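You operate a simulated robot arm through the tools that you are given. There is no shell and no other tool. Be economical: measure what you need, move in short steps, check, and stop when the job is done.

Carry out the task below with a simulated two-armed robot. There is one attempt and no reset: what you move stays moved.

JOB
Take the lid off the jar on the top of the big grey block and lay it down there.

Only the result counts: the job must be done as asked and must still hold three seconds after the hand-in. Knocking over, shifting, dropping, spilling or breaking anything else fails it. Lids that push on must go on centred and level and be pressed home; caps that screw on are set level and turned clockwise until they are tight.

ROBOT AND FRAMES
Two 7-joint arms with two-finger parallel grippers on one trunk, on a base that drives. Base frame: it is fixed to the floor where the robot stands at the start and does not move with it; the origin is under the middle of the robot, x ahead of it, y to its left, z up. Lengths are in m, angles in degrees, forces in N, time in s.
The left shoulder is at the start at [0.05, 0.187, 1.085], the right one opposite. With the tool pointing down near the work surface each hand reaches from about 0.1 to 0.66 m from the robot's upright axis, wherever it stands, measured 20 degrees to its own side. Payload 3.43 kg a hand.
The TCP of each hand is the grasp point between the finger pads, 0.03 m short of the fingertips. In the tool frame z runs along the fingers and y along their closing line. The gripper opens to 0.094 m. The fingers are 0.028 m wide and 0.01 m thick; the gripper's body (0.05 by 0.096 m) begins 0.055 m behind the TCP.
Orientation is that of the tool frame in the base frame, as [roll, pitch, yaw] about the fixed x, y, z axes, in that order (R = Rz(yaw) Ry(pitch) Rx(roll)). With the fingers straight down and closing along the base's y, the tool's x points along the base's -x, its y along +y and its z along -z.

CONTROLS
- The arms move only by the tool apply_moves. It takes "left_steps", "right_steps" or both (then of equal length, played together; a hand with none holds still); each is a list of rows, each a list of 6 numbers: the shift along the tool's x, y, z in m, then the turn, a rotation vector about the tool's x, y, z in degrees. In form: [[tx, ty, tz, rx, ry, rz], ...]. A call has 1 to 10 rows; each row is the pose to reach, as a shift and turn from the pose commanded when the call began, along the tool's axes at that moment. "left_hand" and "right_hand" are, for a hand that has rows, the closure, from 0 (fully open) to 1 (shut), set as the call begins (left out, the last holds). Each row takes 0.2 s and may step no farther than 0.05 m and 8.6 degrees from the row before; otherwise, or with a gripper value out of range, the whole call is refused. A pose out of reach is approached as far as the arm can. The call stops where the force on the tool passes 40 N (or 10 N more than at its start, if that is more) or the arm is blocked; 0.2 s more then pass. The fingers move at their own pace (about 0.153 m/s each) and stop on an object; they squeeze with about 37 N. The grip force told is the motor's: it shows also when the fingers shut on nothing. Time passes only in rows, and 0.2 s behind the last, so rows that repeat a pose let the fingers close. The reply holds the time, the measured pose of the TCP, the force on the tool along the base axes, the opening and the grip force, in the units named above and with some noise, with the torque about the TCP (base axes, N m) and any sound that the robot's microphone picked up.
- Cameras (640 x 400 px; columns grow to the right, rows downward): "scene" is now at [0.1428, -0.0385, 1.2565]; the picture's right is [-0.45, -0.89, 0.00], its down [-0.44, 0.22, -0.87] and it looks along [0.78, -0.39, -0.49] (base axes); focal length 249 px, centre (320, 200). "left" rides on the left gripper at [0.076, -0.014, -0.103] in its tool frame; the picture's right is [0.18, 0.98, 0.00], its down [-0.75, 0.14, -0.64] and it looks along [-0.63, 0.12, 0.77] (tool axes); focal length 243 px, centre (320, 200). "right" rides on the right gripper at [0.076, 0.014, -0.103] in its tool frame; the picture's right is [-0.18, 0.98, 0.00], its down [-0.75, -0.14, -0.64] and it looks along [-0.63, -0.12, 0.77] (tool axes); focal length 243 px, centre (320, 200). There is no depth. A picture from a camera that has moved, and an enlarged one, comes with that camera's place and axes in the base frame and with its lens.
- get_image(camera): a new picture of that camera. No time passes.
- raise_lower(by): slides the trunk up (or, below 0, down) by that many m; the arms and the scene camera ride with it, the base frame stays. It gives what a move gives, with no picture.
- base_move(legs): drives the robot by 1 to 6 legs, each [ahead, left, turn to the left] in m, m and degrees, along the robot's own axes; the way and the turn of a leg run together, so that a leg with both is an arc; at most 1.5 m and 180 degrees a leg. The arms and the cameras ride along, it lands a little off, and it stops where it bumps. It gives what a move gives.
- aim_head(pan, tilt): turns the head with the scene camera to pan (to the left, within 80 degrees either way) and tilt (down, from -29 to 69), counted from straight ahead of the robot. It gives what a move gives.
- close_up(camera, box): a new picture of the part [left, top, right, bottom] of that camera's present view, enlarged. No time passes.
- hand_in(): hands the job in; it is judged then, once.

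Work in short steps. Places have to be worked out from the pictures, the camera data and where the tool is seen: move nearer, look again, correct. Check each grasp and each placing, and mend what went wrong. You have 120 turns and 108 pictures in all, those below and enlarged ones among them. Open the grippers and draw the arms clear of the work before you hand the job in, unless the task says otherwise; then end with one line.

The tools are called after "Emit:" by a JSON object that holds its "name" and its "arguments". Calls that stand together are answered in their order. apply_moves: Moves the arms, as the interface text tells. Its arguments: {"type":"object","properties":{"left_steps":{"type":"array","items":{"type":"array","items":{"type":"number"}}},"left_hand":{"type":"number"},"right_steps":{"type":"array","items":{"type":"array","items":{"type":"number"}}},"right_hand":{"type":"number"}},"required":[]} The other tools are called the same way: raise_lower (by) slides the trunk up or down; base_move (legs) drives the base; aim_head (pan, tilt) turns the head that bears the scene camera; get_image (camera) takes a picture; close_up (camera, box) takes an enlarged picture of a part of a camera's view; hand_in () hands the job in.

At the start:

```text
time_s: 0.0
left_tcp_pos: [0.4028, 0.0176, 1.0966]
left_ee_rot: [-180.0, -0.1, -179.9]
left_ft_force: [-0.3, -0.1, 0.2]
left_torque: [0.0, -0.04, 0.02]
left_grip_width: 0.094
left_finger_force: 0.1
right_tcp_pos: [0.3644, -0.3246, 1.1015]
right_ee_rot: [-180.0, -0.1, -179.9]
right_ft_force: [-0.3, -0.7, 0.0]
right_torque: [0.01, -0.02, -0.02]
right_grip_width: 0.094
right_finger_force: 0.0
trunk travel left (down, up): [-0.3, 0.132]
robot x, y, heading: [-0.0025, -0.0017, -0.1]
head pan, tilt: [-26.7, 29.4]
```

scene: 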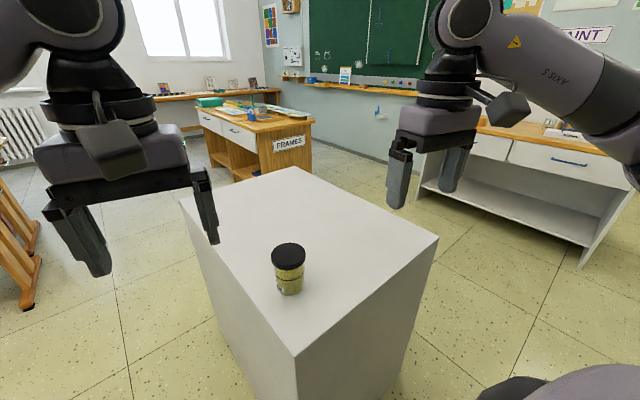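
right: 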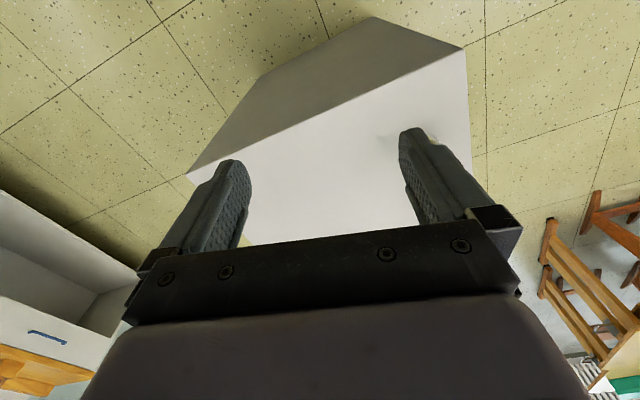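
left: 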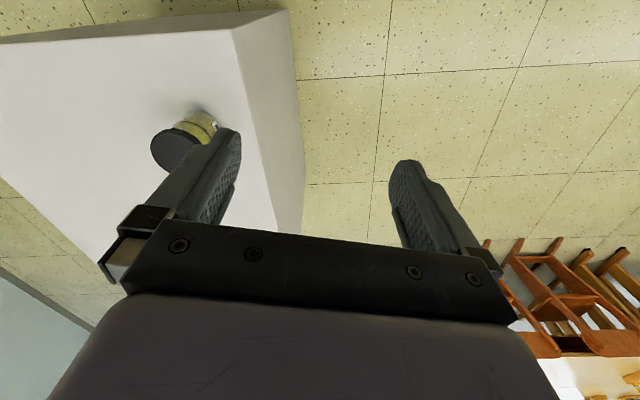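

The jar's lid comes out at about [0.506, -0.152, 0.92] from the two views. I look closer to see what kind of lid it is.

Emit:
{"name": "close_up", "arguments": {"camera": "scene", "box": [250, 225, 330, 305]}}

Emit:
{"name": "close_up", "arguments": {"camera": "left", "box": [130, 90, 240, 190]}}

```text
5.00 times, centred on (290, 265) of scene
camera zoom: at [0.1428, -0.0385, 1.2565], right [-0.45, -0.89, 0.0], down [-0.44, 0.22, -0.87], along [0.78, -0.39, -0.49], focal length 1245 px, centre (470, -125)
```

zoom: 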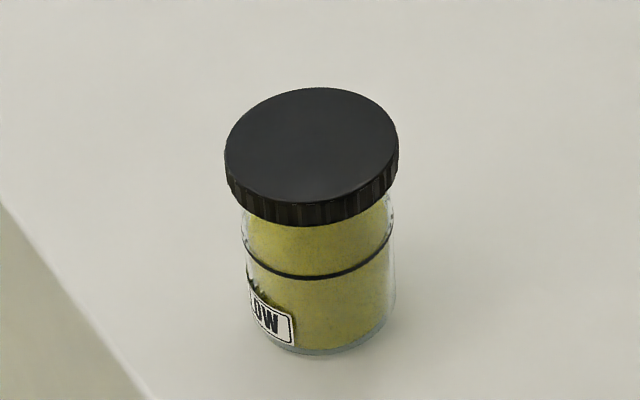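

```text
4.00 times, centred on (185, 140) of left
camera zoom: at [0.3282, 0.0027, 1.1998], right [-0.19, 0.98, 0.0], down [0.75, 0.14, 0.64], along [0.63, 0.12, -0.77], focal length 970 px, centre (860, 440)
```

zoom: 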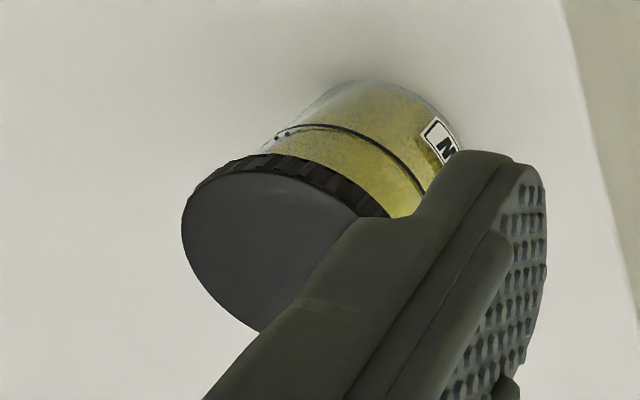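

It is a ribbed screw cap (lid about 68 mm across, jar about 58 mm, block top at z≈0.84). I plan to hold the jar with the left hand from the left side, and unscrew with the right hand from above. First I yaw the left hand so its camera will end on top, and bring the right hand nearer.

Emit:
{"name": "apply_moves", "arguments": {"left_steps": [[-0.01, 0.01, 0, 0, 0, -8.5], [-0.02, 0.02, 0, 0, 0, -17], [-0.03, 0.03, 0, 0, 0, -25.5], [-0.04, 0.04, 0, 0, 0, -34], [-0.05, 0.05, 0, 0, 0, -42.5], [-0.06, 0.06, 0, 0, 0, -51], [-0.07, 0.07, 0, 0, 0, -59.5], [-0.08, 0.08, 0, 0, 0, -68], [-0.09, 0.09, 0, 0, 0, -76.5], [-0.1, 0.1, 0, 0, 0, -85]], "right_steps": [[-0.006, 0.017, 0, 0, 0, 0], [-0.012, 0.034, 0, 0, 0, 0], [-0.018, 0.051, 0, 0, 0, 0], [-0.024, 0.068, 0, 0, 0, 0], [-0.03, 0.085, 0, 0, 0, 0], [-0.036, 0.102, 0, 0, 0, 0], [-0.042, 0.119, 0, 0, 0, 0], [-0.048, 0.136, 0, 0, 0, 0], [-0.054, 0.153, 0, 0, 0, 0], [-0.06, 0.173, 0, 0, 0, 0]]}}

```text
time_s: 2.2
left_tcp_pos: [0.502, 0.1192, 1.0976]
left_ee_rot: [179.9, 0.0, -94.7]
left_ft_force: [-0.5, -0.1, -0.3]
left_torque: [-0.04, 0.06, 0.0]
left_grip_width: 0.0938
left_finger_force: 0.1
right_tcp_pos: [0.4233, -0.1499, 1.1016]
right_ee_rot: [180.0, 0.1, -180.0]
right_ft_force: [-0.1, 0.1, -0.4]
right_torque: [0.01, 0.04, 0.01]
right_grip_width: 0.0941
right_finger_force: 0.1
trunk travel left (down, up): [-0.3, 0.132]
robot x, y, heading: [-0.0012, -0.0001, -0.1]
head pan, tilt: [-26.7, 29.4]
```

Left yaw worked. Now I tilt the left hand toward −y (25° below horizontal) while lowering it a bit well left of the jar, then look.

Emit:
{"name": "apply_moves", "arguments": {"left_steps": [[0, 0, 0.01, 0, 8.125, 0], [0, 0, 0.02, 0, 16.25, 0], [0, 0, 0.03, 0, 24.375, 0], [0, 0, 0.04, 0, 32.5, 0], [0, 0, 0.06, 0, 40.625, 0], [0, 0, 0.08, 0, 48.75, 0], [0, 0, 0.1, 0, 56.875, 0], [0, 0, 0.12, 0, 65, 0]]}}

Emit:
{"name": "get_image", "arguments": {"camera": "scene"}}

Emit:
{"name": "get_image", "arguments": {"camera": "right"}}

Emit:
{"name": "get_image", "arguments": {"camera": "left"}}

```text
time_s: 4.0
left_tcp_pos: [0.5028, 0.1175, 0.9762]
left_ee_rot: [-179.9, -65.0, -94.9]
left_ft_force: [0.2, 0.2, 0.1]
left_torque: [0.0, -0.02, -0.02]
left_grip_width: 0.094
left_finger_force: 0.1
right_tcp_pos: [0.4223, -0.1495, 1.1003]
right_ee_rot: [-180.0, 0.1, -179.9]
right_ft_force: [0.5, -0.6, -0.3]
right_torque: [0.01, 0.0, 0.0]
right_grip_width: 0.0941
right_finger_force: 0.1
trunk travel left (down, up): [-0.3, 0.132]
robot x, y, heading: [0.0011, -0.0004, -0.3]
head pan, tilt: [-26.7, 29.4]
```

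```text
102 pictures are left
camera scene: at [0.1429, -0.0384, 1.2565], right [-0.45, -0.89, 0.0], down [-0.44, 0.22, -0.87], along [0.78, -0.39, -0.49], focal length 249 px, centre (320, 200)
```

scene: 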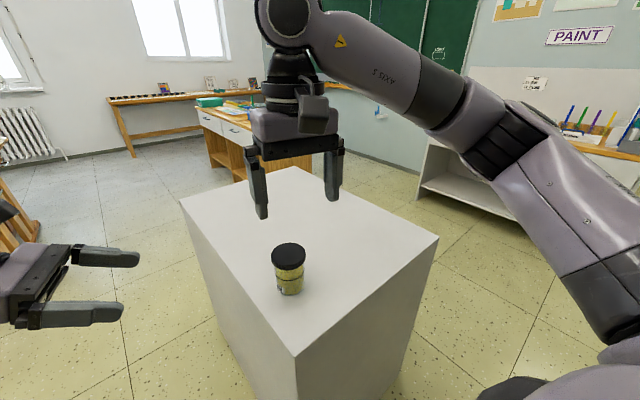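

```text
101 pictures are left
camera right: at [0.3458, -0.1363, 1.2038], right [0.18, 0.98, 0.0], down [0.75, -0.14, 0.64], along [0.63, -0.12, -0.77], focal length 243 px, centre (320, 200)
```

right: 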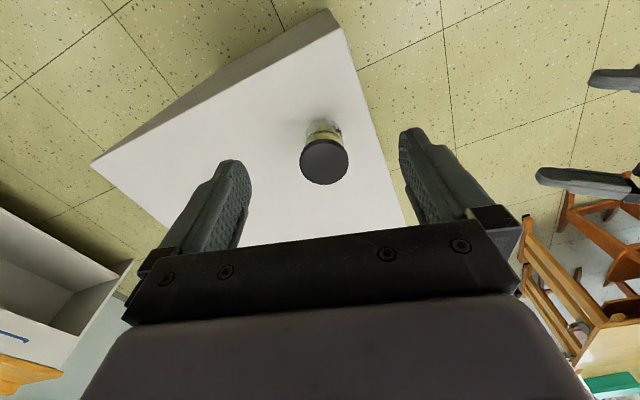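

```text
100 pictures are left
camera left: at [0.5238, 0.177, 1.0896], right [-0.99, 0.01, 0.17], down [-0.06, 0.91, -0.41], along [-0.15, -0.42, -0.9], focal length 243 px, centre (320, 200)
```

left: 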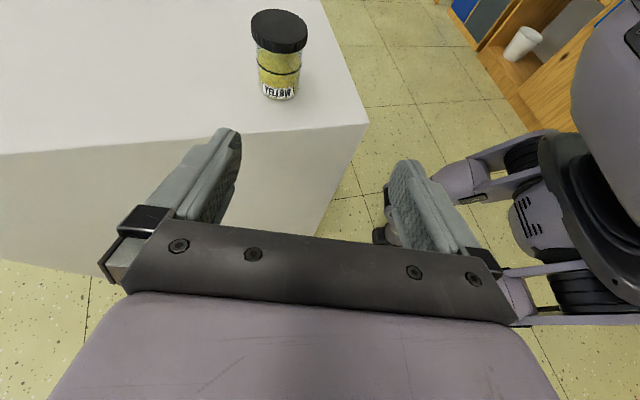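

The estimates disagree by a few cm, so I refine with enlarged views of the lid and jar base.

Emit:
{"name": "close_up", "arguments": {"camera": "left", "box": [230, 0, 390, 140]}}

Emit:
{"name": "close_up", "arguments": {"camera": "right", "box": [280, 100, 380, 200]}}

```text
2.86 times, centred on (310, 70) of left
camera zoom: at [0.5238, 0.177, 1.0896], right [-0.99, 0.01, 0.17], down [-0.06, 0.91, -0.41], along [-0.15, -0.42, -0.9], focal length 693 px, centre (349, 571)
```

zoom: 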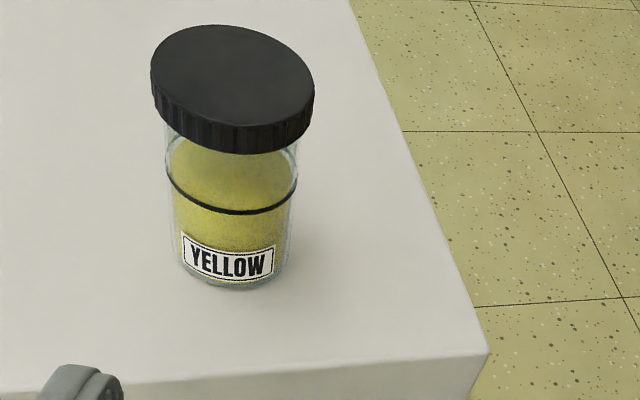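

```text
4.00 times, centred on (330, 150) of right
camera zoom: at [0.3458, -0.1363, 1.2038], right [0.18, 0.98, 0.0], down [0.75, -0.14, 0.64], along [0.63, -0.12, -0.77], focal length 970 px, centre (280, 400)
```

zoom: 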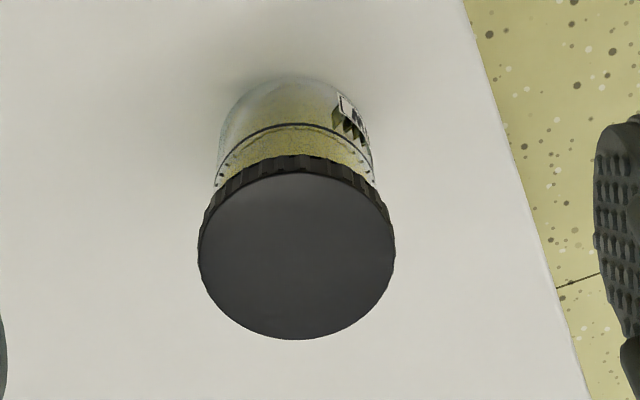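

Three rays now agree: lid top centre ≈[0.540, −0.163, 0.890], lid Ø≈74 mm, block top ≈0.80, jar body ≈Ø65. I bring the left hand to a pre-grasp about 0.1 m short of the jar at z 0.84.

Emit:
{"name": "apply_moves", "arguments": {"left_steps": [[-0.011, -0.012, 0.0407, 0, 0, 0], [-0.022, -0.024, 0.0814, 0, 0, 0], [-0.0331, -0.0359, 0.122, 0, 0, 0], [-0.0442, -0.0479, 0.1627, 0, 0, 0], [-0.0552, -0.0599, 0.2034, 0, 0, 0], [-0.0552, -0.0599, 0.2034, 0, 0, 0]]}}

Emit:
{"name": "get_image", "arguments": {"camera": "left"}}

Emit:
{"name": "get_image", "arguments": {"camera": "scene"}}

```text
time_s: 5.4
left_tcp_pos: [0.547, -0.0493, 0.8395]
left_ee_rot: [-179.8, -65.0, -95.0]
left_ft_force: [0.8, 0.2, 0.2]
left_torque: [0.0, -0.01, 0.03]
left_grip_width: 0.0939
left_finger_force: 0.0
right_tcp_pos: [0.4231, -0.1506, 1.1006]
right_ee_rot: [180.0, 0.0, -179.9]
right_ft_force: [-0.9, -0.3, 0.9]
right_torque: [-0.01, -0.02, -0.02]
right_grip_width: 0.0941
right_finger_force: 0.0
trunk travel left (down, up): [-0.3, 0.132]
robot x, y, heading: [-0.002, -0.0012, 0.0]
head pan, tilt: [-26.7, 29.4]
```

```text
97 pictures are left
camera left: at [0.5682, 0.0092, 0.9534], right [-0.99, 0.01, 0.17], down [-0.06, 0.91, -0.41], along [-0.15, -0.42, -0.9], focal length 243 px, centre (320, 200)
```

left: 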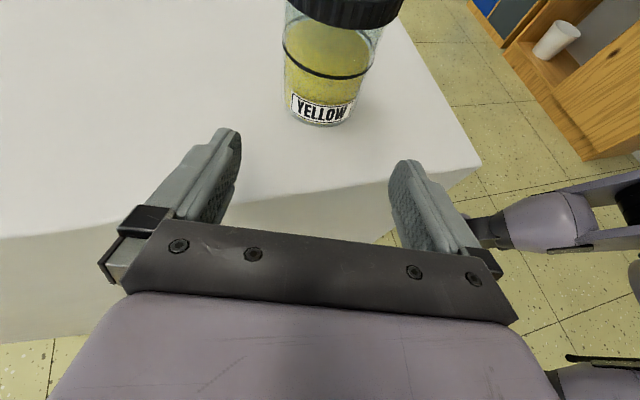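

```text
96 pictures are left
camera scene: at [0.1428, -0.0384, 1.2565], right [-0.45, -0.89, 0.0], down [-0.44, 0.22, -0.87], along [0.78, -0.39, -0.49], focal length 249 px, centre (320, 200)
```

scene: 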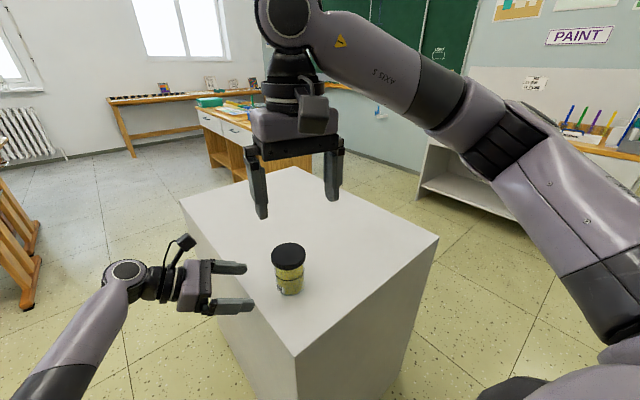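

Checks agree: block top 0.80, jar axis ≈(0.540, −0.163), body Ø65. I slide the left fingers around the jar body, below the lid.

Emit:
{"name": "apply_moves", "arguments": {"left_steps": [[0.0097, -0.0006, 0.0228, 0, 0, 0], [0.0193, -0.0012, 0.0456, 0, 0, 0], [0.029, -0.0018, 0.0683, 0, 0, 0], [0.0386, -0.0024, 0.0911, 0, 0, 0], [0.0386, -0.0024, 0.0911, 0, 0, 0]]}}

Emit:
{"name": "get_image", "arguments": {"camera": "left"}}

Emit:
{"name": "close_up", "arguments": {"camera": "scene", "box": [210, 220, 350, 310]}}

```text
time_s: 6.6
left_tcp_pos: [0.5468, -0.1385, 0.8308]
left_ee_rot: [179.7, -64.5, -94.0]
left_ft_force: [1.1, 0.4, 1.5]
left_torque: [-0.04, -0.03, 0.0]
left_grip_width: 0.0938
left_finger_force: 0.0
right_tcp_pos: [0.4219, -0.1505, 1.1011]
right_ee_rot: [179.9, 0.0, 180.0]
right_ft_force: [-0.2, 0.4, -0.1]
right_torque: [-0.03, 0.01, 0.0]
right_grip_width: 0.0941
right_finger_force: 0.1
trunk travel left (down, up): [-0.3, 0.132]
robot x, y, heading: [0.0009, -0.0011, -0.1]
head pan, tilt: [-26.7, 29.4]
```

```text
95 pictures are left
camera left: at [0.5665, -0.0809, 0.9447], right [-0.99, -0.01, 0.17], down [-0.08, 0.91, -0.4], along [-0.15, -0.41, -0.9], focal length 243 px, centre (320, 200)
```

left: 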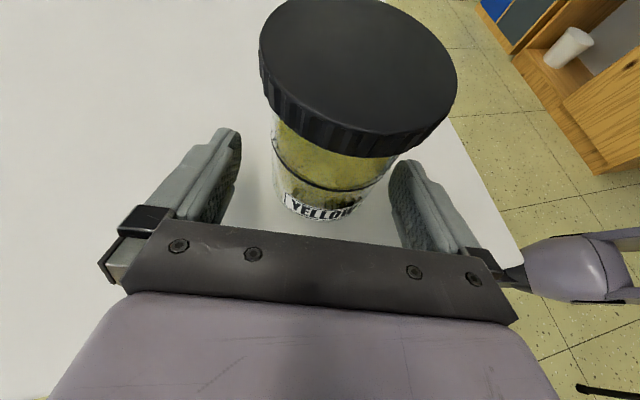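

```text
4.44 times, centred on (280, 265) of scene
camera zoom: at [0.1427, -0.0386, 1.2565], right [-0.45, -0.89, 0.0], down [-0.44, 0.22, -0.87], along [0.78, -0.39, -0.49], focal length 1106 px, centre (498, -89)
```

zoom: 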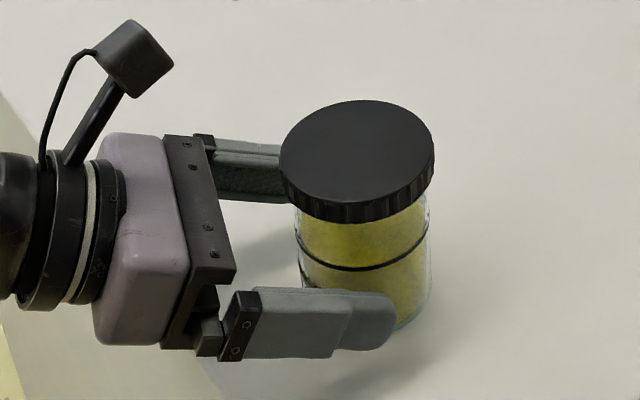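

The left arm stopped about 1 cm short with slight orientation drift, likely at a wrist limit. I back straight out and will re-approach with the hand yawed about 25° more forward.

Emit:
{"name": "apply_moves", "arguments": {"left_steps": [[-0.005, 0, -0.025, 0, 0, 0], [-0.015, 0, -0.05, 0, 0, 0], [-0.025, 0, -0.075, 0, 0, 0], [-0.035, 0, -0.1, 0, 0, 0], [-0.035, 0, -0.1, 0, 0, 0]]}}

```text
time_s: 7.8
left_tcp_pos: [0.5522, -0.0402, 0.8483]
left_ee_rot: [180.0, -65.0, -94.9]
left_ft_force: [-0.2, 0.8, 0.1]
left_torque: [0.02, -0.01, -0.02]
left_grip_width: 0.094
left_finger_force: 0.0
right_tcp_pos: [0.4224, -0.1509, 1.1009]
right_ee_rot: [179.9, 0.0, 179.9]
right_ft_force: [0.0, -0.3, 0.1]
right_torque: [0.01, 0.0, -0.02]
right_grip_width: 0.0939
right_finger_force: 0.1
trunk travel left (down, up): [-0.3, 0.132]
robot x, y, heading: [-0.0015, -0.0022, -0.2]
head pan, tilt: [-26.7, 29.4]
```

Back clear. Now I yaw the left hand +30° about the vertical and shift it to the new approach line.

Emit:
{"name": "apply_moves", "arguments": {"left_steps": [[0.0007, 0.0154, 0.005, 6.8, 0, -3.17], [0.0014, 0.0308, 0.01, 13.6, 0, -6.35], [0.0021, 0.0461, 0.015, 20.4, 0, -9.52], [0.0028, 0.0615, 0.02, 27.2, 0, -12.7], [0.0028, 0.0615, 0.02, 27.2, 0, -12.7]]}}

Emit:
{"name": "get_image", "arguments": {"camera": "left"}}

```text
time_s: 9.0
left_tcp_pos: [0.5169, 0.0028, 0.8308]
left_ee_rot: [-167.6, -59.1, -72.8]
left_ft_force: [0.0, 0.7, -0.7]
left_torque: [-0.02, 0.0, 0.01]
left_grip_width: 0.094
left_finger_force: 0.1
right_tcp_pos: [0.4215, -0.1503, 1.1012]
right_ee_rot: [-180.0, 0.1, 180.0]
right_ft_force: [-1.2, 0.7, 0.6]
right_torque: [0.01, -0.01, 0.03]
right_grip_width: 0.0942
right_finger_force: 0.1
trunk travel left (down, up): [-0.3, 0.132]
robot x, y, heading: [-0.0017, -0.0002, 0.2]
head pan, tilt: [-26.7, 29.4]
stopped in row 5 (left hand): the arm was blocked; the commanded pose is now the measured one
```

```text
93 pictures are left
camera left: at [0.496, 0.0463, 0.9503], right [-0.84, -0.55, 0.05], down [-0.53, 0.78, -0.34], along [0.15, -0.31, -0.94], focal length 243 px, centre (320, 200)
```

left: 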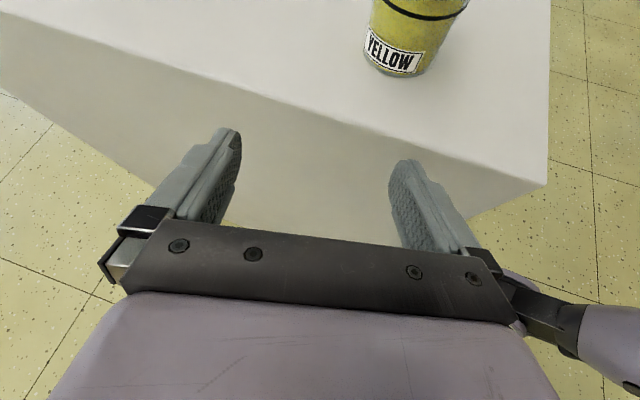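

That yaw hits the wrist limit, so forward-pointing is the wrong way. Instead I'll restore the earlier heading up and back left, then drive the base to the right so the jar lies more to the left of the robot.

Emit:
{"name": "apply_moves", "arguments": {"left_steps": [[0.0132, -0.0114, -0.0327, -6.38, 1.4, 1.94], [0.0264, -0.0228, -0.0654, -12.76, 2.8, 3.88], [0.0396, -0.0342, -0.0981, -19.14, 4.2, 5.82], [0.0528, -0.0456, -0.1308, -25.52, 5.6, 7.76], [0.066, -0.057, -0.1635, -31.9, 7.0, 9.7], [0.066, -0.057, -0.1635, -31.9, 7.0, 9.7]]}}

```text
time_s: 10.4
left_tcp_pos: [0.5021, 0.1149, 0.9742]
left_ee_rot: [179.6, -65.3, -94.7]
left_ft_force: [0.2, 0.0, -0.8]
left_torque: [0.0, 0.01, 0.02]
left_grip_width: 0.094
left_finger_force: 0.1
right_tcp_pos: [0.4229, -0.1501, 1.1009]
right_ee_rot: [179.9, 0.0, 180.0]
right_ft_force: [0.1, 0.1, -0.8]
right_torque: [0.01, 0.0, 0.01]
right_grip_width: 0.0938
right_finger_force: 0.1
trunk travel left (down, up): [-0.3, 0.132]
robot x, y, heading: [0.0007, 0.0026, -0.1]
head pan, tilt: [-26.7, 29.4]
```

Pose restored. Now I drive the base 0.13 m to the right; both hands stay well above or clear of the jar.

Emit:
{"name": "base_move", "arguments": {"legs": [[0, -0.13, 0]]}}

Emit:
{"name": "get_image", "arguments": {"camera": "left"}}

Emit:
{"name": "get_image", "arguments": {"camera": "scene"}}

```text
time_s: 12.2
left_tcp_pos: [0.502, -0.0141, 0.9756]
left_ee_rot: [179.5, -65.2, -94.6]
left_ft_force: [0.1, 0.7, -0.7]
left_torque: [0.01, -0.02, -0.01]
left_grip_width: 0.0941
left_finger_force: 0.1
right_tcp_pos: [0.4233, -0.279, 1.1012]
right_ee_rot: [180.0, 0.0, -179.9]
right_ft_force: [-0.1, 0.3, -0.5]
right_torque: [-0.01, 0.0, -0.03]
right_grip_width: 0.0939
right_finger_force: 0.0
trunk travel left (down, up): [-0.3, 0.132]
robot x, y, heading: [0.0001, -0.132, 0.1]
head pan, tilt: [-26.7, 29.4]
```

```text
92 pictures are left
camera left: at [0.5229, 0.0435, 1.0887], right [-0.99, 0.01, 0.17], down [-0.06, 0.91, -0.41], along [-0.16, -0.42, -0.89], focal length 243 px, centre (320, 200)
```

left: 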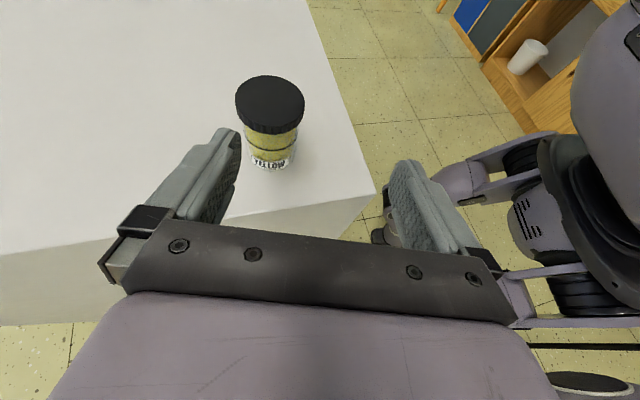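

```text
91 pictures are left
camera scene: at [0.1429, -0.1675, 1.2565], right [-0.45, -0.89, 0.0], down [-0.44, 0.22, -0.87], along [0.78, -0.39, -0.49], focal length 249 px, centre (320, 200)
```

scene: 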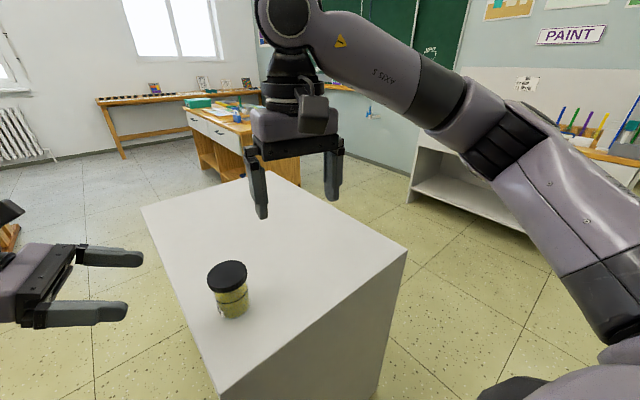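

Jar still at (0.541, −0.163). I move the left hand back down to the pre-grasp pose.

Emit:
{"name": "apply_moves", "arguments": {"left_steps": [[-0.0277, -0.0124, 0.0212, 0, 0, 0], [-0.0553, -0.0249, 0.0423, 0, 0, 0], [-0.083, -0.0373, 0.0635, 0, 0, 0], [-0.1106, -0.0497, 0.0846, 0, 0, 0], [-0.1106, -0.0497, 0.0846, 0, 0, 0]]}}

```text
time_s: 13.3
left_tcp_pos: [0.5487, -0.0519, 0.8392]
left_ee_rot: [179.7, -65.2, -94.7]
left_ft_force: [-0.8, -0.2, 0.6]
left_torque: [-0.02, 0.05, -0.02]
left_grip_width: 0.094
left_finger_force: 0.0
right_tcp_pos: [0.423, -0.2778, 1.1003]
right_ee_rot: [179.9, 0.0, -180.0]
right_ft_force: [-0.1, -0.6, 0.3]
right_torque: [0.0, 0.0, 0.02]
right_grip_width: 0.0941
right_finger_force: 0.1
trunk travel left (down, up): [-0.3, 0.132]
robot x, y, heading: [0.0022, -0.1312, 0.1]
head pan, tilt: [-26.7, 29.4]
```

On target; now the final slide to the jar.

Emit:
{"name": "apply_moves", "arguments": {"left_steps": [[0.0097, -0.0001, 0.022, 0, 0, 0], [0.0195, -0.0003, 0.044, 0, 0, 0], [0.0292, -0.0004, 0.066, 0, 0, 0], [0.0389, -0.0005, 0.0881, 0, 0, 0], [0.0389, -0.0005, 0.0881, 0, 0, 0]]}}

Emit:
{"name": "get_image", "arguments": {"camera": "left"}}

Emit:
{"name": "close_up", "arguments": {"camera": "scene", "box": [160, 220, 300, 340]}}

```text
time_s: 14.6
left_tcp_pos: [0.5423, -0.1473, 0.836]
left_ee_rot: [179.7, -65.1, -94.6]
left_ft_force: [0.3, 0.6, 0.1]
left_torque: [0.01, -0.01, -0.01]
left_grip_width: 0.094
left_finger_force: 0.0
right_tcp_pos: [0.4226, -0.2783, 1.1003]
right_ee_rot: [179.9, 0.1, -180.0]
right_ft_force: [-0.6, -0.4, -0.6]
right_torque: [-0.02, -0.01, 0.0]
right_grip_width: 0.0942
right_finger_force: 0.1
trunk travel left (down, up): [-0.3, 0.132]
robot x, y, heading: [0.0004, -0.1293, 0.1]
head pan, tilt: [-26.7, 29.4]
```

```text
90 pictures are left
camera left: at [0.5632, -0.0888, 0.9497], right [-0.99, 0.01, 0.17], down [-0.07, 0.91, -0.41], along [-0.16, -0.42, -0.89], focal length 243 px, centre (320, 200)
```

left: 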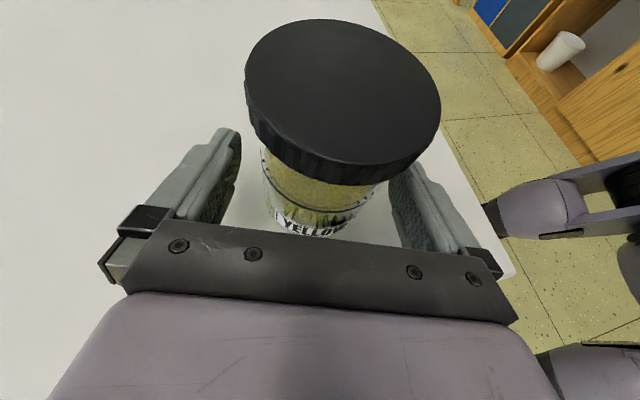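

```text
3.33 times, centred on (230, 280) of scene
camera zoom: at [0.1429, -0.1673, 1.2565], right [-0.45, -0.89, 0.0], down [-0.44, 0.22, -0.87], along [0.78, -0.39, -0.49], focal length 830 px, centre (620, -67)
```

zoom: 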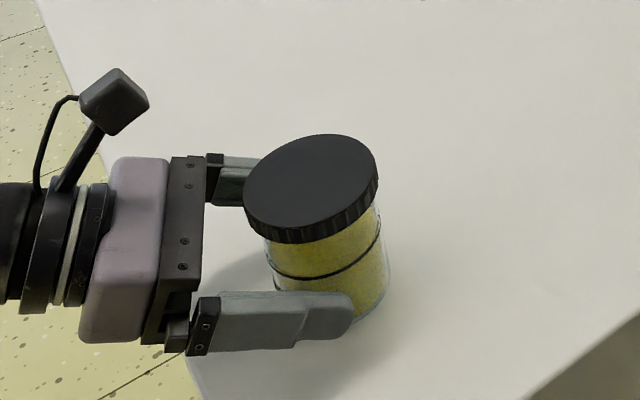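

Left fingers straddle the jar body below the lid, centred. I close the left hand on the jar.

Emit:
{"name": "apply_moves", "arguments": {"left_steps": [[0, 0, 0, 0, 0, 0], [0, 0, 0, 0, 0, 0], [0, 0, 0, 0, 0, 0]], "left_hand": 1}}

Emit:
{"name": "get_image", "arguments": {"camera": "left"}}

```text
time_s: 15.3
left_tcp_pos: [0.5422, -0.1469, 0.837]
left_ee_rot: [179.8, -65.3, -94.6]
left_ft_force: [0.0, -0.9, 0.6]
left_torque: [-0.03, -0.11, -0.09]
left_grip_width: 0.0671
left_finger_force: 37.2
right_tcp_pos: [0.4216, -0.279, 1.1017]
right_ee_rot: [-179.9, 0.0, -179.9]
right_ft_force: [-0.2, 0.3, 1.0]
right_torque: [-0.01, 0.02, 0.01]
right_grip_width: 0.094
right_finger_force: 0.1
trunk travel left (down, up): [-0.3, 0.132]
robot x, y, heading: [-0.0015, -0.1319, 0.1]
head pan, tilt: [-26.7, 29.4]
```

```text
88 pictures are left
camera left: at [0.5632, -0.0886, 0.9499], right [-0.99, 0.01, 0.17], down [-0.06, 0.91, -0.41], along [-0.16, -0.42, -0.89], focal length 243 px, centre (320, 200)
```

left: 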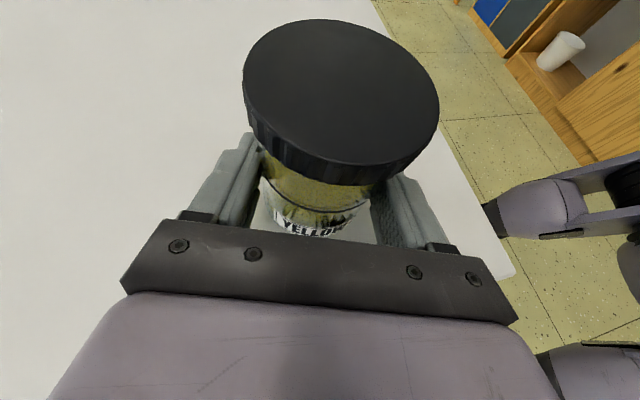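

The jar is held (67 mm, 37 N). Now I bring the right hand above the lid at z≈1.02, yawed ~+20°, to check alignment.

Emit:
{"name": "apply_moves", "arguments": {"right_steps": [[-0.0238, 0.0231, 0, 0, 0, -4], [-0.0476, 0.0462, 0.02, 0, 0, -8], [-0.0714, 0.0693, 0.04, 0, 0, -12], [-0.0952, 0.0924, 0.06, 0, 0, -16], [-0.119, 0.1155, 0.08, 0, 0, -20], [-0.119, 0.1155, 0.08, 0, 0, -20]]}}

Emit:
{"name": "get_image", "arguments": {"camera": "right"}}

Emit:
{"name": "get_image", "arguments": {"camera": "scene"}}

```text
time_s: 16.8
left_tcp_pos: [0.5423, -0.1469, 0.8374]
left_ee_rot: [179.6, -65.2, -94.6]
left_ft_force: [-0.1, 0.1, 0.5]
left_torque: [-0.05, -0.13, 0.0]
left_grip_width: 0.0664
left_finger_force: 37.3
right_tcp_pos: [0.5416, -0.1629, 1.0205]
right_ee_rot: [-180.0, 0.0, -159.8]
right_ft_force: [-0.5, 0.2, -0.5]
right_torque: [0.0, -0.02, -0.03]
right_grip_width: 0.0938
right_finger_force: 0.0
trunk travel left (down, up): [-0.3, 0.132]
robot x, y, heading: [0.0013, -0.1265, 0.1]
head pan, tilt: [-26.7, 29.4]
```

```text
87 pictures are left
camera right: at [0.4635, -0.1771, 1.1225], right [-0.17, 0.99, 0.0], down [0.76, 0.13, 0.64], along [0.63, 0.11, -0.77], focal length 243 px, centre (320, 200)
```

right: 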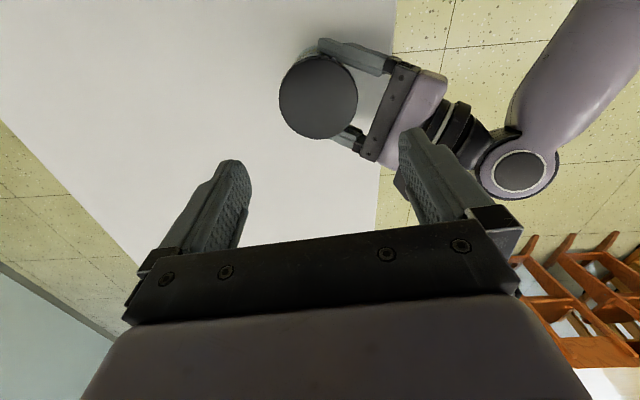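

```text
86 pictures are left
camera scene: at [0.1429, -0.1673, 1.2565], right [-0.45, -0.89, 0.0], down [-0.44, 0.22, -0.87], along [0.78, -0.39, -0.49], focal length 249 px, centre (320, 200)
```

scene: 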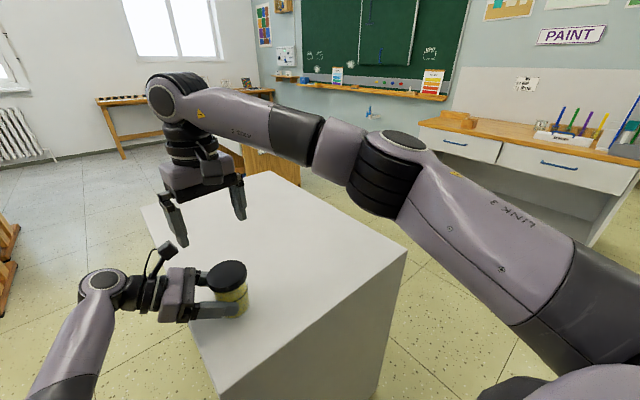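

The lid lies roughly under the right hand; the closing line is mainly along y, where it is centred. I lower until the tips are just above the lid and look again.

Emit:
{"name": "apply_moves", "arguments": {"right_steps": [[0, 0, 0.03, 0, 0, 0], [0, 0, 0.06, 0, 0, 0], [0, 0, 0.085, 0, 0, 0], [0, 0, 0.085, 0, 0, 0]]}}

Emit:
{"name": "get_image", "arguments": {"camera": "right"}}

Emit:
{"name": "close_up", "arguments": {"camera": "scene", "box": [140, 200, 280, 330]}}

Emit:
{"name": "get_image", "arguments": {"camera": "left"}}

```text
time_s: 17.8
left_tcp_pos: [0.5416, -0.1468, 0.8372]
left_ee_rot: [179.7, -65.2, -94.6]
left_ft_force: [-1.0, 0.1, 1.0]
left_torque: [-0.03, -0.1, -0.02]
left_grip_width: 0.0671
left_finger_force: 37.2
right_tcp_pos: [0.54, -0.1639, 0.9351]
right_ee_rot: [179.9, 0.1, -159.9]
right_ft_force: [0.4, 0.7, -0.4]
right_torque: [0.04, -0.03, 0.01]
right_grip_width: 0.0943
right_finger_force: 0.0
trunk travel left (down, up): [-0.3, 0.132]
robot x, y, heading: [-0.0031, -0.1297, 0.2]
head pan, tilt: [-26.7, 29.4]
```

```text
85 pictures are left
camera right: at [0.4633, -0.1764, 1.0383], right [-0.16, 0.99, 0.0], down [0.76, 0.13, 0.64], along [0.63, 0.11, -0.77], focal length 243 px, centre (320, 200)
```

right: 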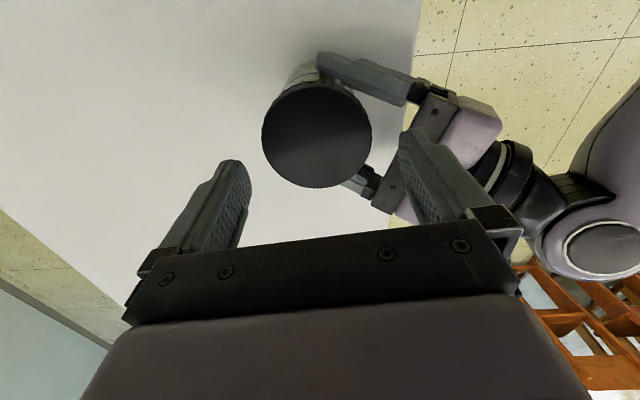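

```text
3.08 times, centred on (210, 265) of scene
camera zoom: at [0.1428, -0.1673, 1.2565], right [-0.45, -0.89, 0.0], down [-0.44, 0.22, -0.87], along [0.78, -0.39, -0.49], focal length 766 px, centre (658, 0)
```

zoom: 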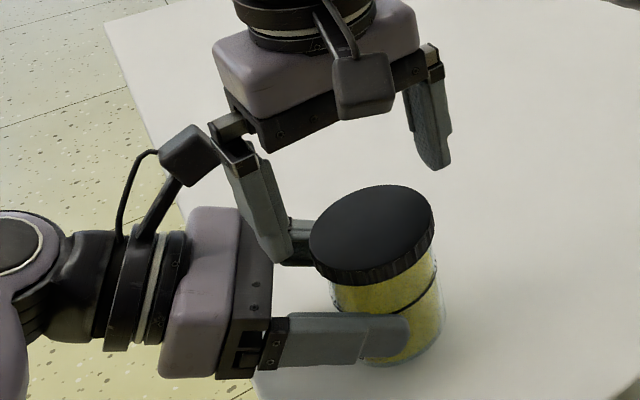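

```text
83 pictures are left
camera left: at [0.5631, -0.0885, 0.9499], right [-0.99, 0.01, 0.17], down [-0.06, 0.91, -0.41], along [-0.16, -0.42, -0.89], focal length 243 px, centre (320, 200)
```

left: 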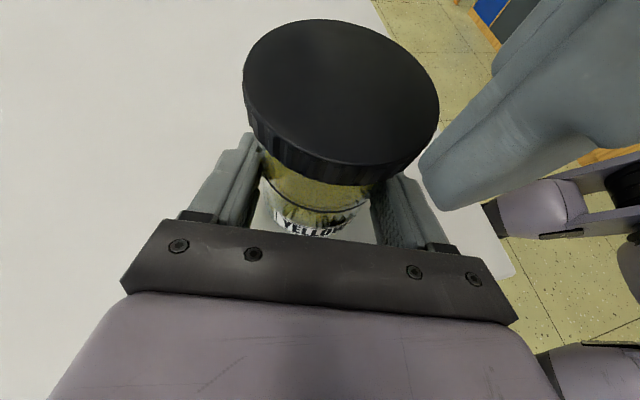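

Lid best estimate is (0.538, −0.165, 0.886). The left camera housing sits near the right finger carriage, so I yaw the right hand another 15° away from it, then descend to TCP z≈0.902 with tips around the lid.

Emit:
{"name": "apply_moves", "arguments": {"right_steps": [[0.001, 0, 0, 0, 0, -7.5], [0.002, 0, 0, 0, 0, -15], [0.002, 0, 0.012, 0, 0, -15], [0.002, 0, 0.024, 0, 0, -15], [0.002, 0, 0.033, 0, 0, -15], [0.002, 0, 0.033, 0, 0, -15]]}}

Emit:
{"name": "get_image", "arguments": {"camera": "right"}}

Emit:
{"name": "close_up", "arguments": {"camera": "scene", "box": [140, 200, 280, 330]}}

Emit:
{"name": "get_image", "arguments": {"camera": "left"}}

```text
time_s: 19.1
left_tcp_pos: [0.5421, -0.1469, 0.8366]
left_ee_rot: [179.7, -65.2, -94.5]
left_ft_force: [0.9, 0.7, 2.0]
left_torque: [-0.09, -0.17, -0.03]
left_grip_width: 0.0671
left_finger_force: 37.2
right_tcp_pos: [0.541, -0.1616, 0.9023]
right_ee_rot: [179.9, 0.0, -144.8]
right_ft_force: [-0.1, 0.1, 0.2]
right_torque: [-0.02, 0.04, 0.01]
right_grip_width: 0.0942
right_finger_force: 0.0
trunk travel left (down, up): [-0.3, 0.132]
robot x, y, heading: [0.0018, -0.1273, -0.0]
head pan, tilt: [-26.7, 29.4]
```

```text
82 pictures are left
camera right: at [0.4694, -0.1949, 1.0049], right [-0.41, 0.91, 0.0], down [0.7, 0.32, 0.64], along [0.58, 0.27, -0.77], focal length 243 px, centre (320, 200)
```

right: 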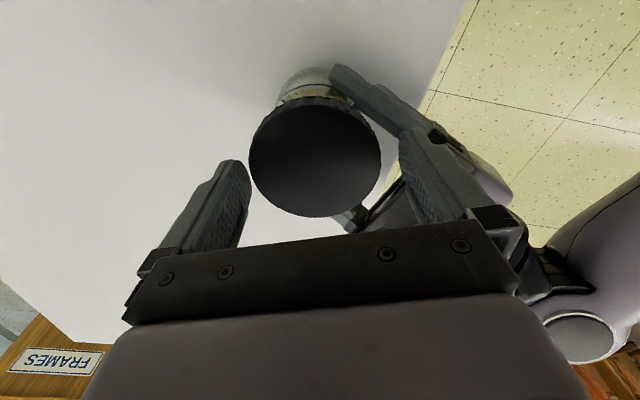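

```text
3.08 times, centred on (210, 265) of scene
camera zoom: at [0.1429, -0.1674, 1.2565], right [-0.45, -0.89, 0.0], down [-0.44, 0.22, -0.87], along [0.78, -0.39, -0.49], focal length 766 px, centre (658, 0)
```

zoom: 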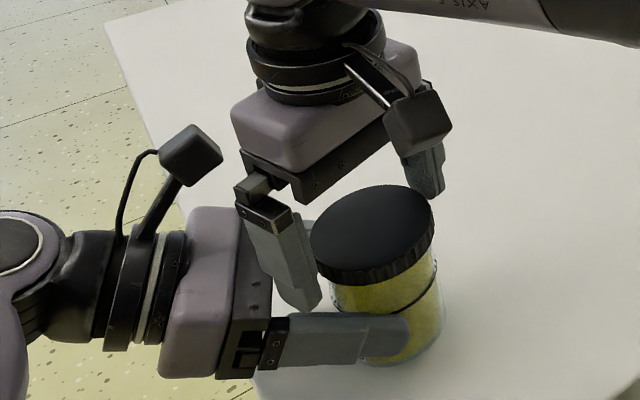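

```text
80 pictures are left
camera left: at [0.5632, -0.0885, 0.9499], right [-0.99, 0.01, 0.17], down [-0.06, 0.91, -0.41], along [-0.16, -0.42, -0.89], focal length 243 px, centre (320, 200)
```

left: 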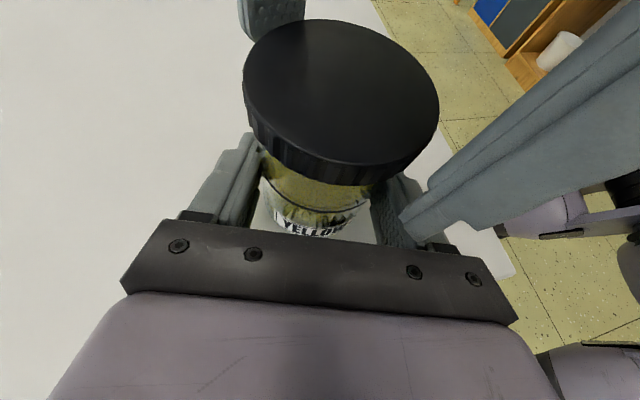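

No contact so far; the lid appears offset ~4–8 mm toward the right camera. I nudge +4 mm in tool x, −2 mm in y, then close on the lid.

Emit:
{"name": "apply_moves", "arguments": {"right_steps": [[0.004, -0.002, 0, 0, 0, 0], [0.004, -0.002, 0, 0, 0, 0]]}}

Emit:
{"name": "apply_moves", "arguments": {"right_steps": [[0, 0, 0, 0, 0, 0], [0, 0, 0, 0, 0, 0], [0, 0, 0, 0, 0, 0]], "right_hand": 1}}

Emit:
{"name": "get_image", "arguments": {"camera": "right"}}

Emit:
{"name": "get_image", "arguments": {"camera": "left"}}

```text
time_s: 19.8
left_tcp_pos: [0.5433, -0.1473, 0.8373]
left_ee_rot: [179.7, -65.2, -94.6]
left_ft_force: [1.0, -0.3, 2.0]
left_torque: [-0.07, -0.15, -0.02]
left_grip_width: 0.0672
left_finger_force: 37.3
right_tcp_pos: [0.5378, -0.166, 0.9026]
right_ee_rot: [-180.0, 0.0, -144.9]
right_ft_force: [0.3, 0.2, -1.0]
right_torque: [0.05, 0.0, -0.01]
right_grip_width: 0.0941
right_finger_force: 0.1
trunk travel left (down, up): [-0.3, 0.132]
robot x, y, heading: [-0.0003, -0.1258, 0.2]
head pan, tilt: [-26.7, 29.4]
```

```text
time_s: 20.6
left_tcp_pos: [0.5426, -0.1473, 0.8372]
left_ee_rot: [179.7, -65.2, -94.5]
left_ft_force: [-0.1, 1.0, 2.7]
left_torque: [-0.07, -0.32, -0.04]
left_grip_width: 0.0668
left_finger_force: 37.2
right_tcp_pos: [0.5386, -0.1669, 0.9016]
right_ee_rot: [-179.9, 0.0, -144.9]
right_ft_force: [1.0, -1.0, -0.5]
right_torque: [-0.06, -0.05, 0.0]
right_grip_width: 0.0729
right_finger_force: 37.1
trunk travel left (down, up): [-0.3, 0.132]
robot x, y, heading: [-0.0022, -0.1285, 0.1]
head pan, tilt: [-26.7, 29.4]
```

```text
79 pictures are left
camera right: at [0.4672, -0.1993, 1.0053], right [-0.41, 0.91, 0.0], down [0.7, 0.32, 0.64], along [0.58, 0.27, -0.77], focal length 243 px, centre (320, 200)
```

right: 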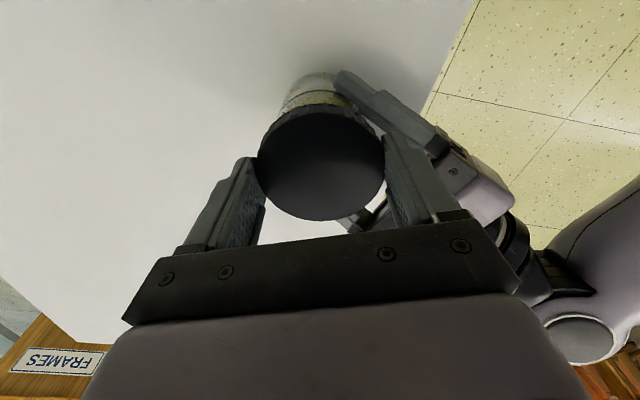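

```text
78 pictures are left
camera left: at [0.5631, -0.0884, 0.9499], right [-0.99, 0.01, 0.17], down [-0.06, 0.91, -0.41], along [-0.16, -0.42, -0.89], focal length 243 px, centre (320, 200)
```

left: 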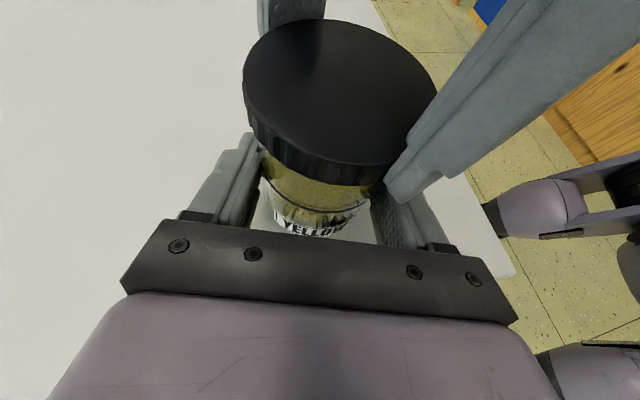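

The lid is gripped (73 mm, 37 N). I turn it counterclockwise a little (seen from above) and watch torque.

Emit:
{"name": "apply_moves", "arguments": {"right_steps": [[0, 0, 0, 0, 0, -5], [0, 0, 0, 0, 0, -10], [0, 0, 0, 0, 0, -15], [0, 0, 0, 0, 0, -20]]}}

Emit:
{"name": "get_image", "arguments": {"camera": "left"}}

```text
time_s: 21.6
left_tcp_pos: [0.5417, -0.1464, 0.8357]
left_ee_rot: [179.6, -65.2, -94.7]
left_ft_force: [-8.7, 0.7, 4.1]
left_torque: [-0.05, -0.52, -0.14]
left_grip_width: 0.0671
left_finger_force: 37.0
right_tcp_pos: [0.5394, -0.168, 0.9023]
right_ee_rot: [-179.9, 0.1, -134.9]
right_ft_force: [9.6, 0.6, -3.7]
right_torque: [0.01, -0.15, 0.01]
right_grip_width: 0.0727
right_finger_force: 36.8
right hand out of reach, approached as far as the arm can: row 3, 4
trunk travel left (down, up): [-0.3, 0.132]
robot x, y, heading: [0.0029, -0.1274, -0.0]
head pan, tilt: [-26.7, 29.4]
```

```text
77 pictures are left
camera left: at [0.5629, -0.0887, 0.9498], right [-0.99, 0.01, 0.17], down [-0.06, 0.91, -0.42], along [-0.16, -0.42, -0.89], focal length 243 px, centre (320, 200)
```

left: 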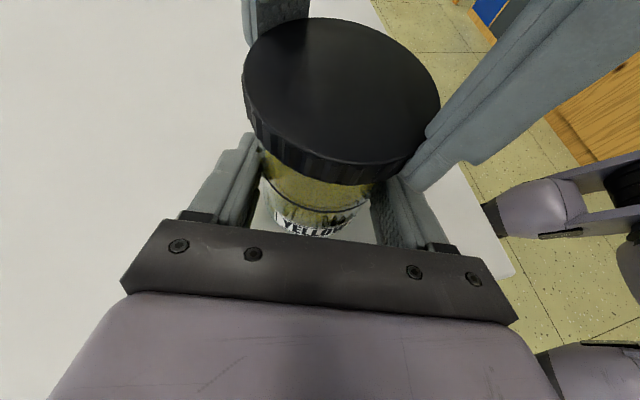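

Right wrist limit is near yaw −135°, so strokes must run from about 95° heading up to 225°. I release, rise clear of the left camera, and rotate back clockwise.

Emit:
{"name": "apply_moves", "arguments": {"right_steps": [[0, 0, 0, 0, 0, 8], [0, 0, 0, 0, 0, 8]], "right_hand": 0}}

Emit:
{"name": "apply_moves", "arguments": {"right_steps": [[0, 0, -0.04, 0, 0, 0], [0, 0, -0.08, 0, 0, 0], [0, 0, -0.12, 0, 0, 0], [0, 0, -0.12, 0, 0, 8.5], [0, 0, -0.12, 0, 0, 17], [0, 0, -0.12, 0, 0, 25.5], [0, 0, -0.12, 0, 0, 34], [0, 0, -0.12, 0, 0, 42.5], [0, 0, -0.12, 0, 0, 51]]}}

Emit:
{"name": "get_image", "arguments": {"camera": "left"}}

```text
time_s: 22.1
left_tcp_pos: [0.5432, -0.1465, 0.8369]
left_ee_rot: [179.7, -65.2, -94.5]
left_ft_force: [0.7, -0.4, 0.7]
left_torque: [-0.04, -0.17, 0.04]
left_grip_width: 0.0669
left_finger_force: 36.9
right_tcp_pos: [0.5373, -0.1681, 0.9045]
right_ee_rot: [180.0, 0.0, -142.8]
right_ft_force: [-0.6, 1.1, 0.0]
right_torque: [0.0, 0.02, 0.01]
right_grip_width: 0.0941
right_finger_force: 0.0
trunk travel left (down, up): [-0.3, 0.132]
robot x, y, heading: [-0.0018, -0.1278, 0.1]
head pan, tilt: [-26.7, 29.4]
```

```text
time_s: 24.1
left_tcp_pos: [0.5419, -0.1475, 0.8366]
left_ee_rot: [179.6, -65.2, -94.6]
left_ft_force: [-0.2, 1.1, 1.8]
left_torque: [0.04, -0.05, 0.0]
left_grip_width: 0.0666
left_finger_force: 37.2
right_tcp_pos: [0.5372, -0.1682, 1.0235]
right_ee_rot: [-180.0, 0.0, 165.8]
right_ft_force: [0.4, -0.3, 0.5]
right_torque: [0.02, -0.02, -0.02]
right_grip_width: 0.0941
right_finger_force: 0.1
trunk travel left (down, up): [-0.3, 0.132]
robot x, y, heading: [-0.0022, -0.1302, 0.2]
head pan, tilt: [-26.7, 29.4]
```

```text
76 pictures are left
camera left: at [0.5631, -0.0883, 0.9498], right [-0.99, 0.01, 0.17], down [-0.07, 0.91, -0.41], along [-0.16, -0.42, -0.89], focal length 243 px, centre (320, 200)
```

left: 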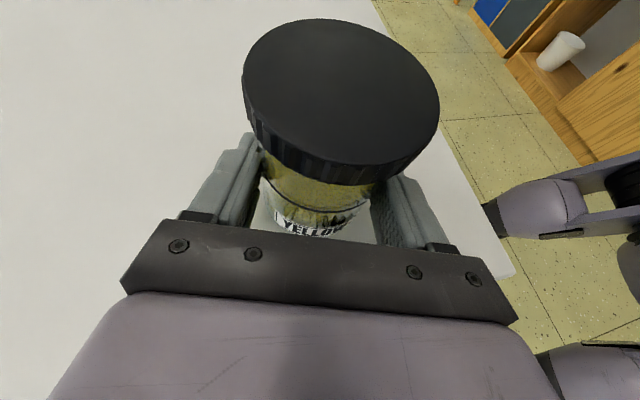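

Jar is untouched. I continue rotating back to heading ≈106°, still high, and check clearance.

Emit:
{"name": "apply_moves", "arguments": {"right_steps": [[0, 0, 0, 0, 0, 8.5], [0, 0, 0, 0, 0, 17], [0, 0, 0, 0, 0, 25.5], [0, 0, 0, 0, 0, 34], [-0.0015, 0.0024, 0, 0, 0, 42.5], [-0.0015, 0.0024, 0, 0, 0, 51], [-0.0015, 0.0024, 0, 0, 0, 59.5], [-0.0015, 0.0024, 0, 0, 0, 59.5]]}}

Emit:
{"name": "get_image", "arguments": {"camera": "scene"}}

Emit:
{"name": "get_image", "arguments": {"camera": "right"}}

```text
time_s: 25.9
left_tcp_pos: [0.5421, -0.1476, 0.8368]
left_ee_rot: [179.5, -65.2, -94.6]
left_ft_force: [1.4, -1.0, 0.5]
left_torque: [-0.01, -0.15, 0.05]
left_grip_width: 0.0669
left_finger_force: 37.2
right_tcp_pos: [0.5399, -0.1665, 1.0218]
right_ee_rot: [180.0, 0.0, 106.6]
right_ft_force: [0.2, 0.3, -0.1]
right_torque: [0.01, -0.03, 0.0]
right_grip_width: 0.0939
right_finger_force: 0.0
trunk travel left (down, up): [-0.3, 0.132]
robot x, y, heading: [0.0017, -0.1316, -0.0]
head pan, tilt: [-26.7, 29.4]
```

```text
75 pictures are left
camera scene: at [0.1429, -0.1673, 1.2565], right [-0.45, -0.89, 0.0], down [-0.44, 0.22, -0.87], along [0.78, -0.39, -0.49], focal length 249 px, centre (320, 200)
```

scene: 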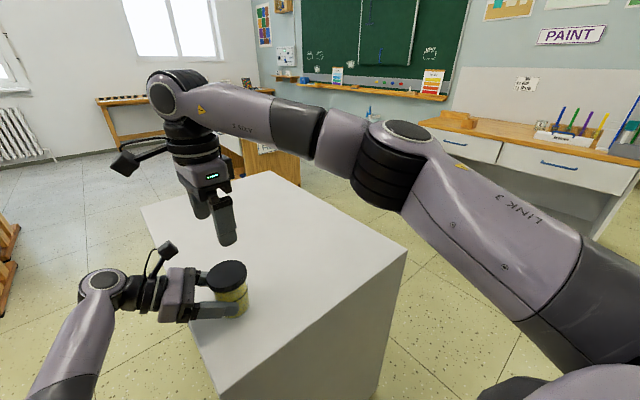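

```text
74 pictures are left
camera right: at [0.5317, -0.0888, 1.1256], right [0.99, 0.1, 0.0], down [0.08, -0.76, 0.64], along [0.07, -0.64, -0.77], focal length 243 px, centre (320, 200)
```

right: 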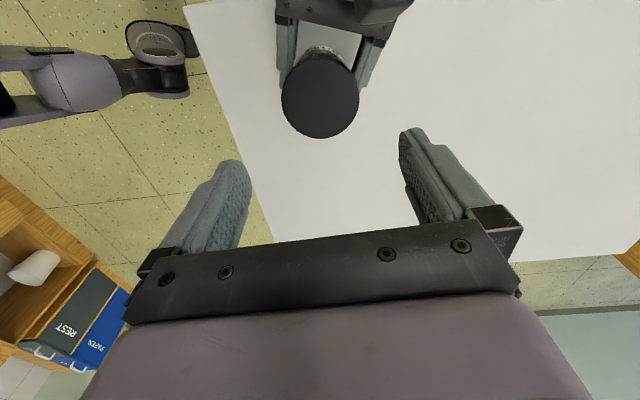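

Clear. The apparent offset flips with the camera side, so the axis at (0.539, −0.165) is right and the lid top is slightly lower (~0.88). I descend to z≈0.90 and then close.

Emit:
{"name": "apply_moves", "arguments": {"right_steps": [[0, 0, 0.04, 0, 0, 0], [0, 0, 0.08, 0, 0, 0], [0, 0, 0.105, 0, 0, 0], [0, 0, 0.122, 0, 0, 0], [0, 0, 0.122, 0, 0, 0]]}}

Emit:
{"name": "get_image", "arguments": {"camera": "right"}}

Emit:
{"name": "close_up", "arguments": {"camera": "scene", "box": [140, 200, 280, 330]}}

```text
time_s: 27.1
left_tcp_pos: [0.5423, -0.146, 0.837]
left_ee_rot: [179.7, -65.2, -94.6]
left_ft_force: [-0.9, -0.2, 0.7]
left_torque: [-0.02, -0.08, 0.0]
left_grip_width: 0.0669
left_finger_force: 37.0
right_tcp_pos: [0.5416, -0.1664, 0.8998]
right_ee_rot: [-180.0, 0.0, 106.6]
right_ft_force: [-0.3, 0.0, -1.1]
right_torque: [0.02, -0.02, -0.02]
right_grip_width: 0.0941
right_finger_force: 0.2
trunk travel left (down, up): [-0.3, 0.132]
robot x, y, heading: [0.0063, -0.1297, 0.4]
head pan, tilt: [-26.7, 29.4]
```

```text
73 pictures are left
camera right: at [0.5312, -0.0903, 1.0035], right [0.99, 0.1, 0.0], down [0.08, -0.76, 0.64], along [0.07, -0.64, -0.77], focal length 243 px, centre (320, 200)
```

right: 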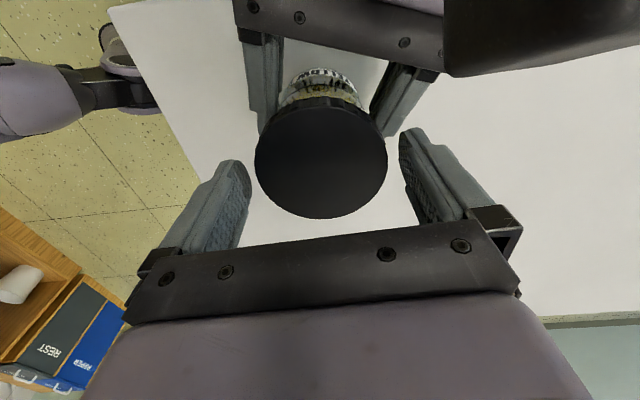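

```text
3.08 times, centred on (210, 265) of scene
camera zoom: at [0.1428, -0.1673, 1.2565], right [-0.45, -0.89, 0.0], down [-0.44, 0.22, -0.87], along [0.78, -0.39, -0.49], focal length 766 px, centre (658, 0)
```

zoom: 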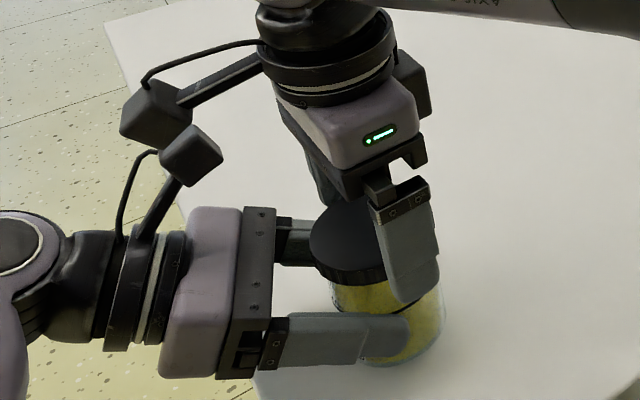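

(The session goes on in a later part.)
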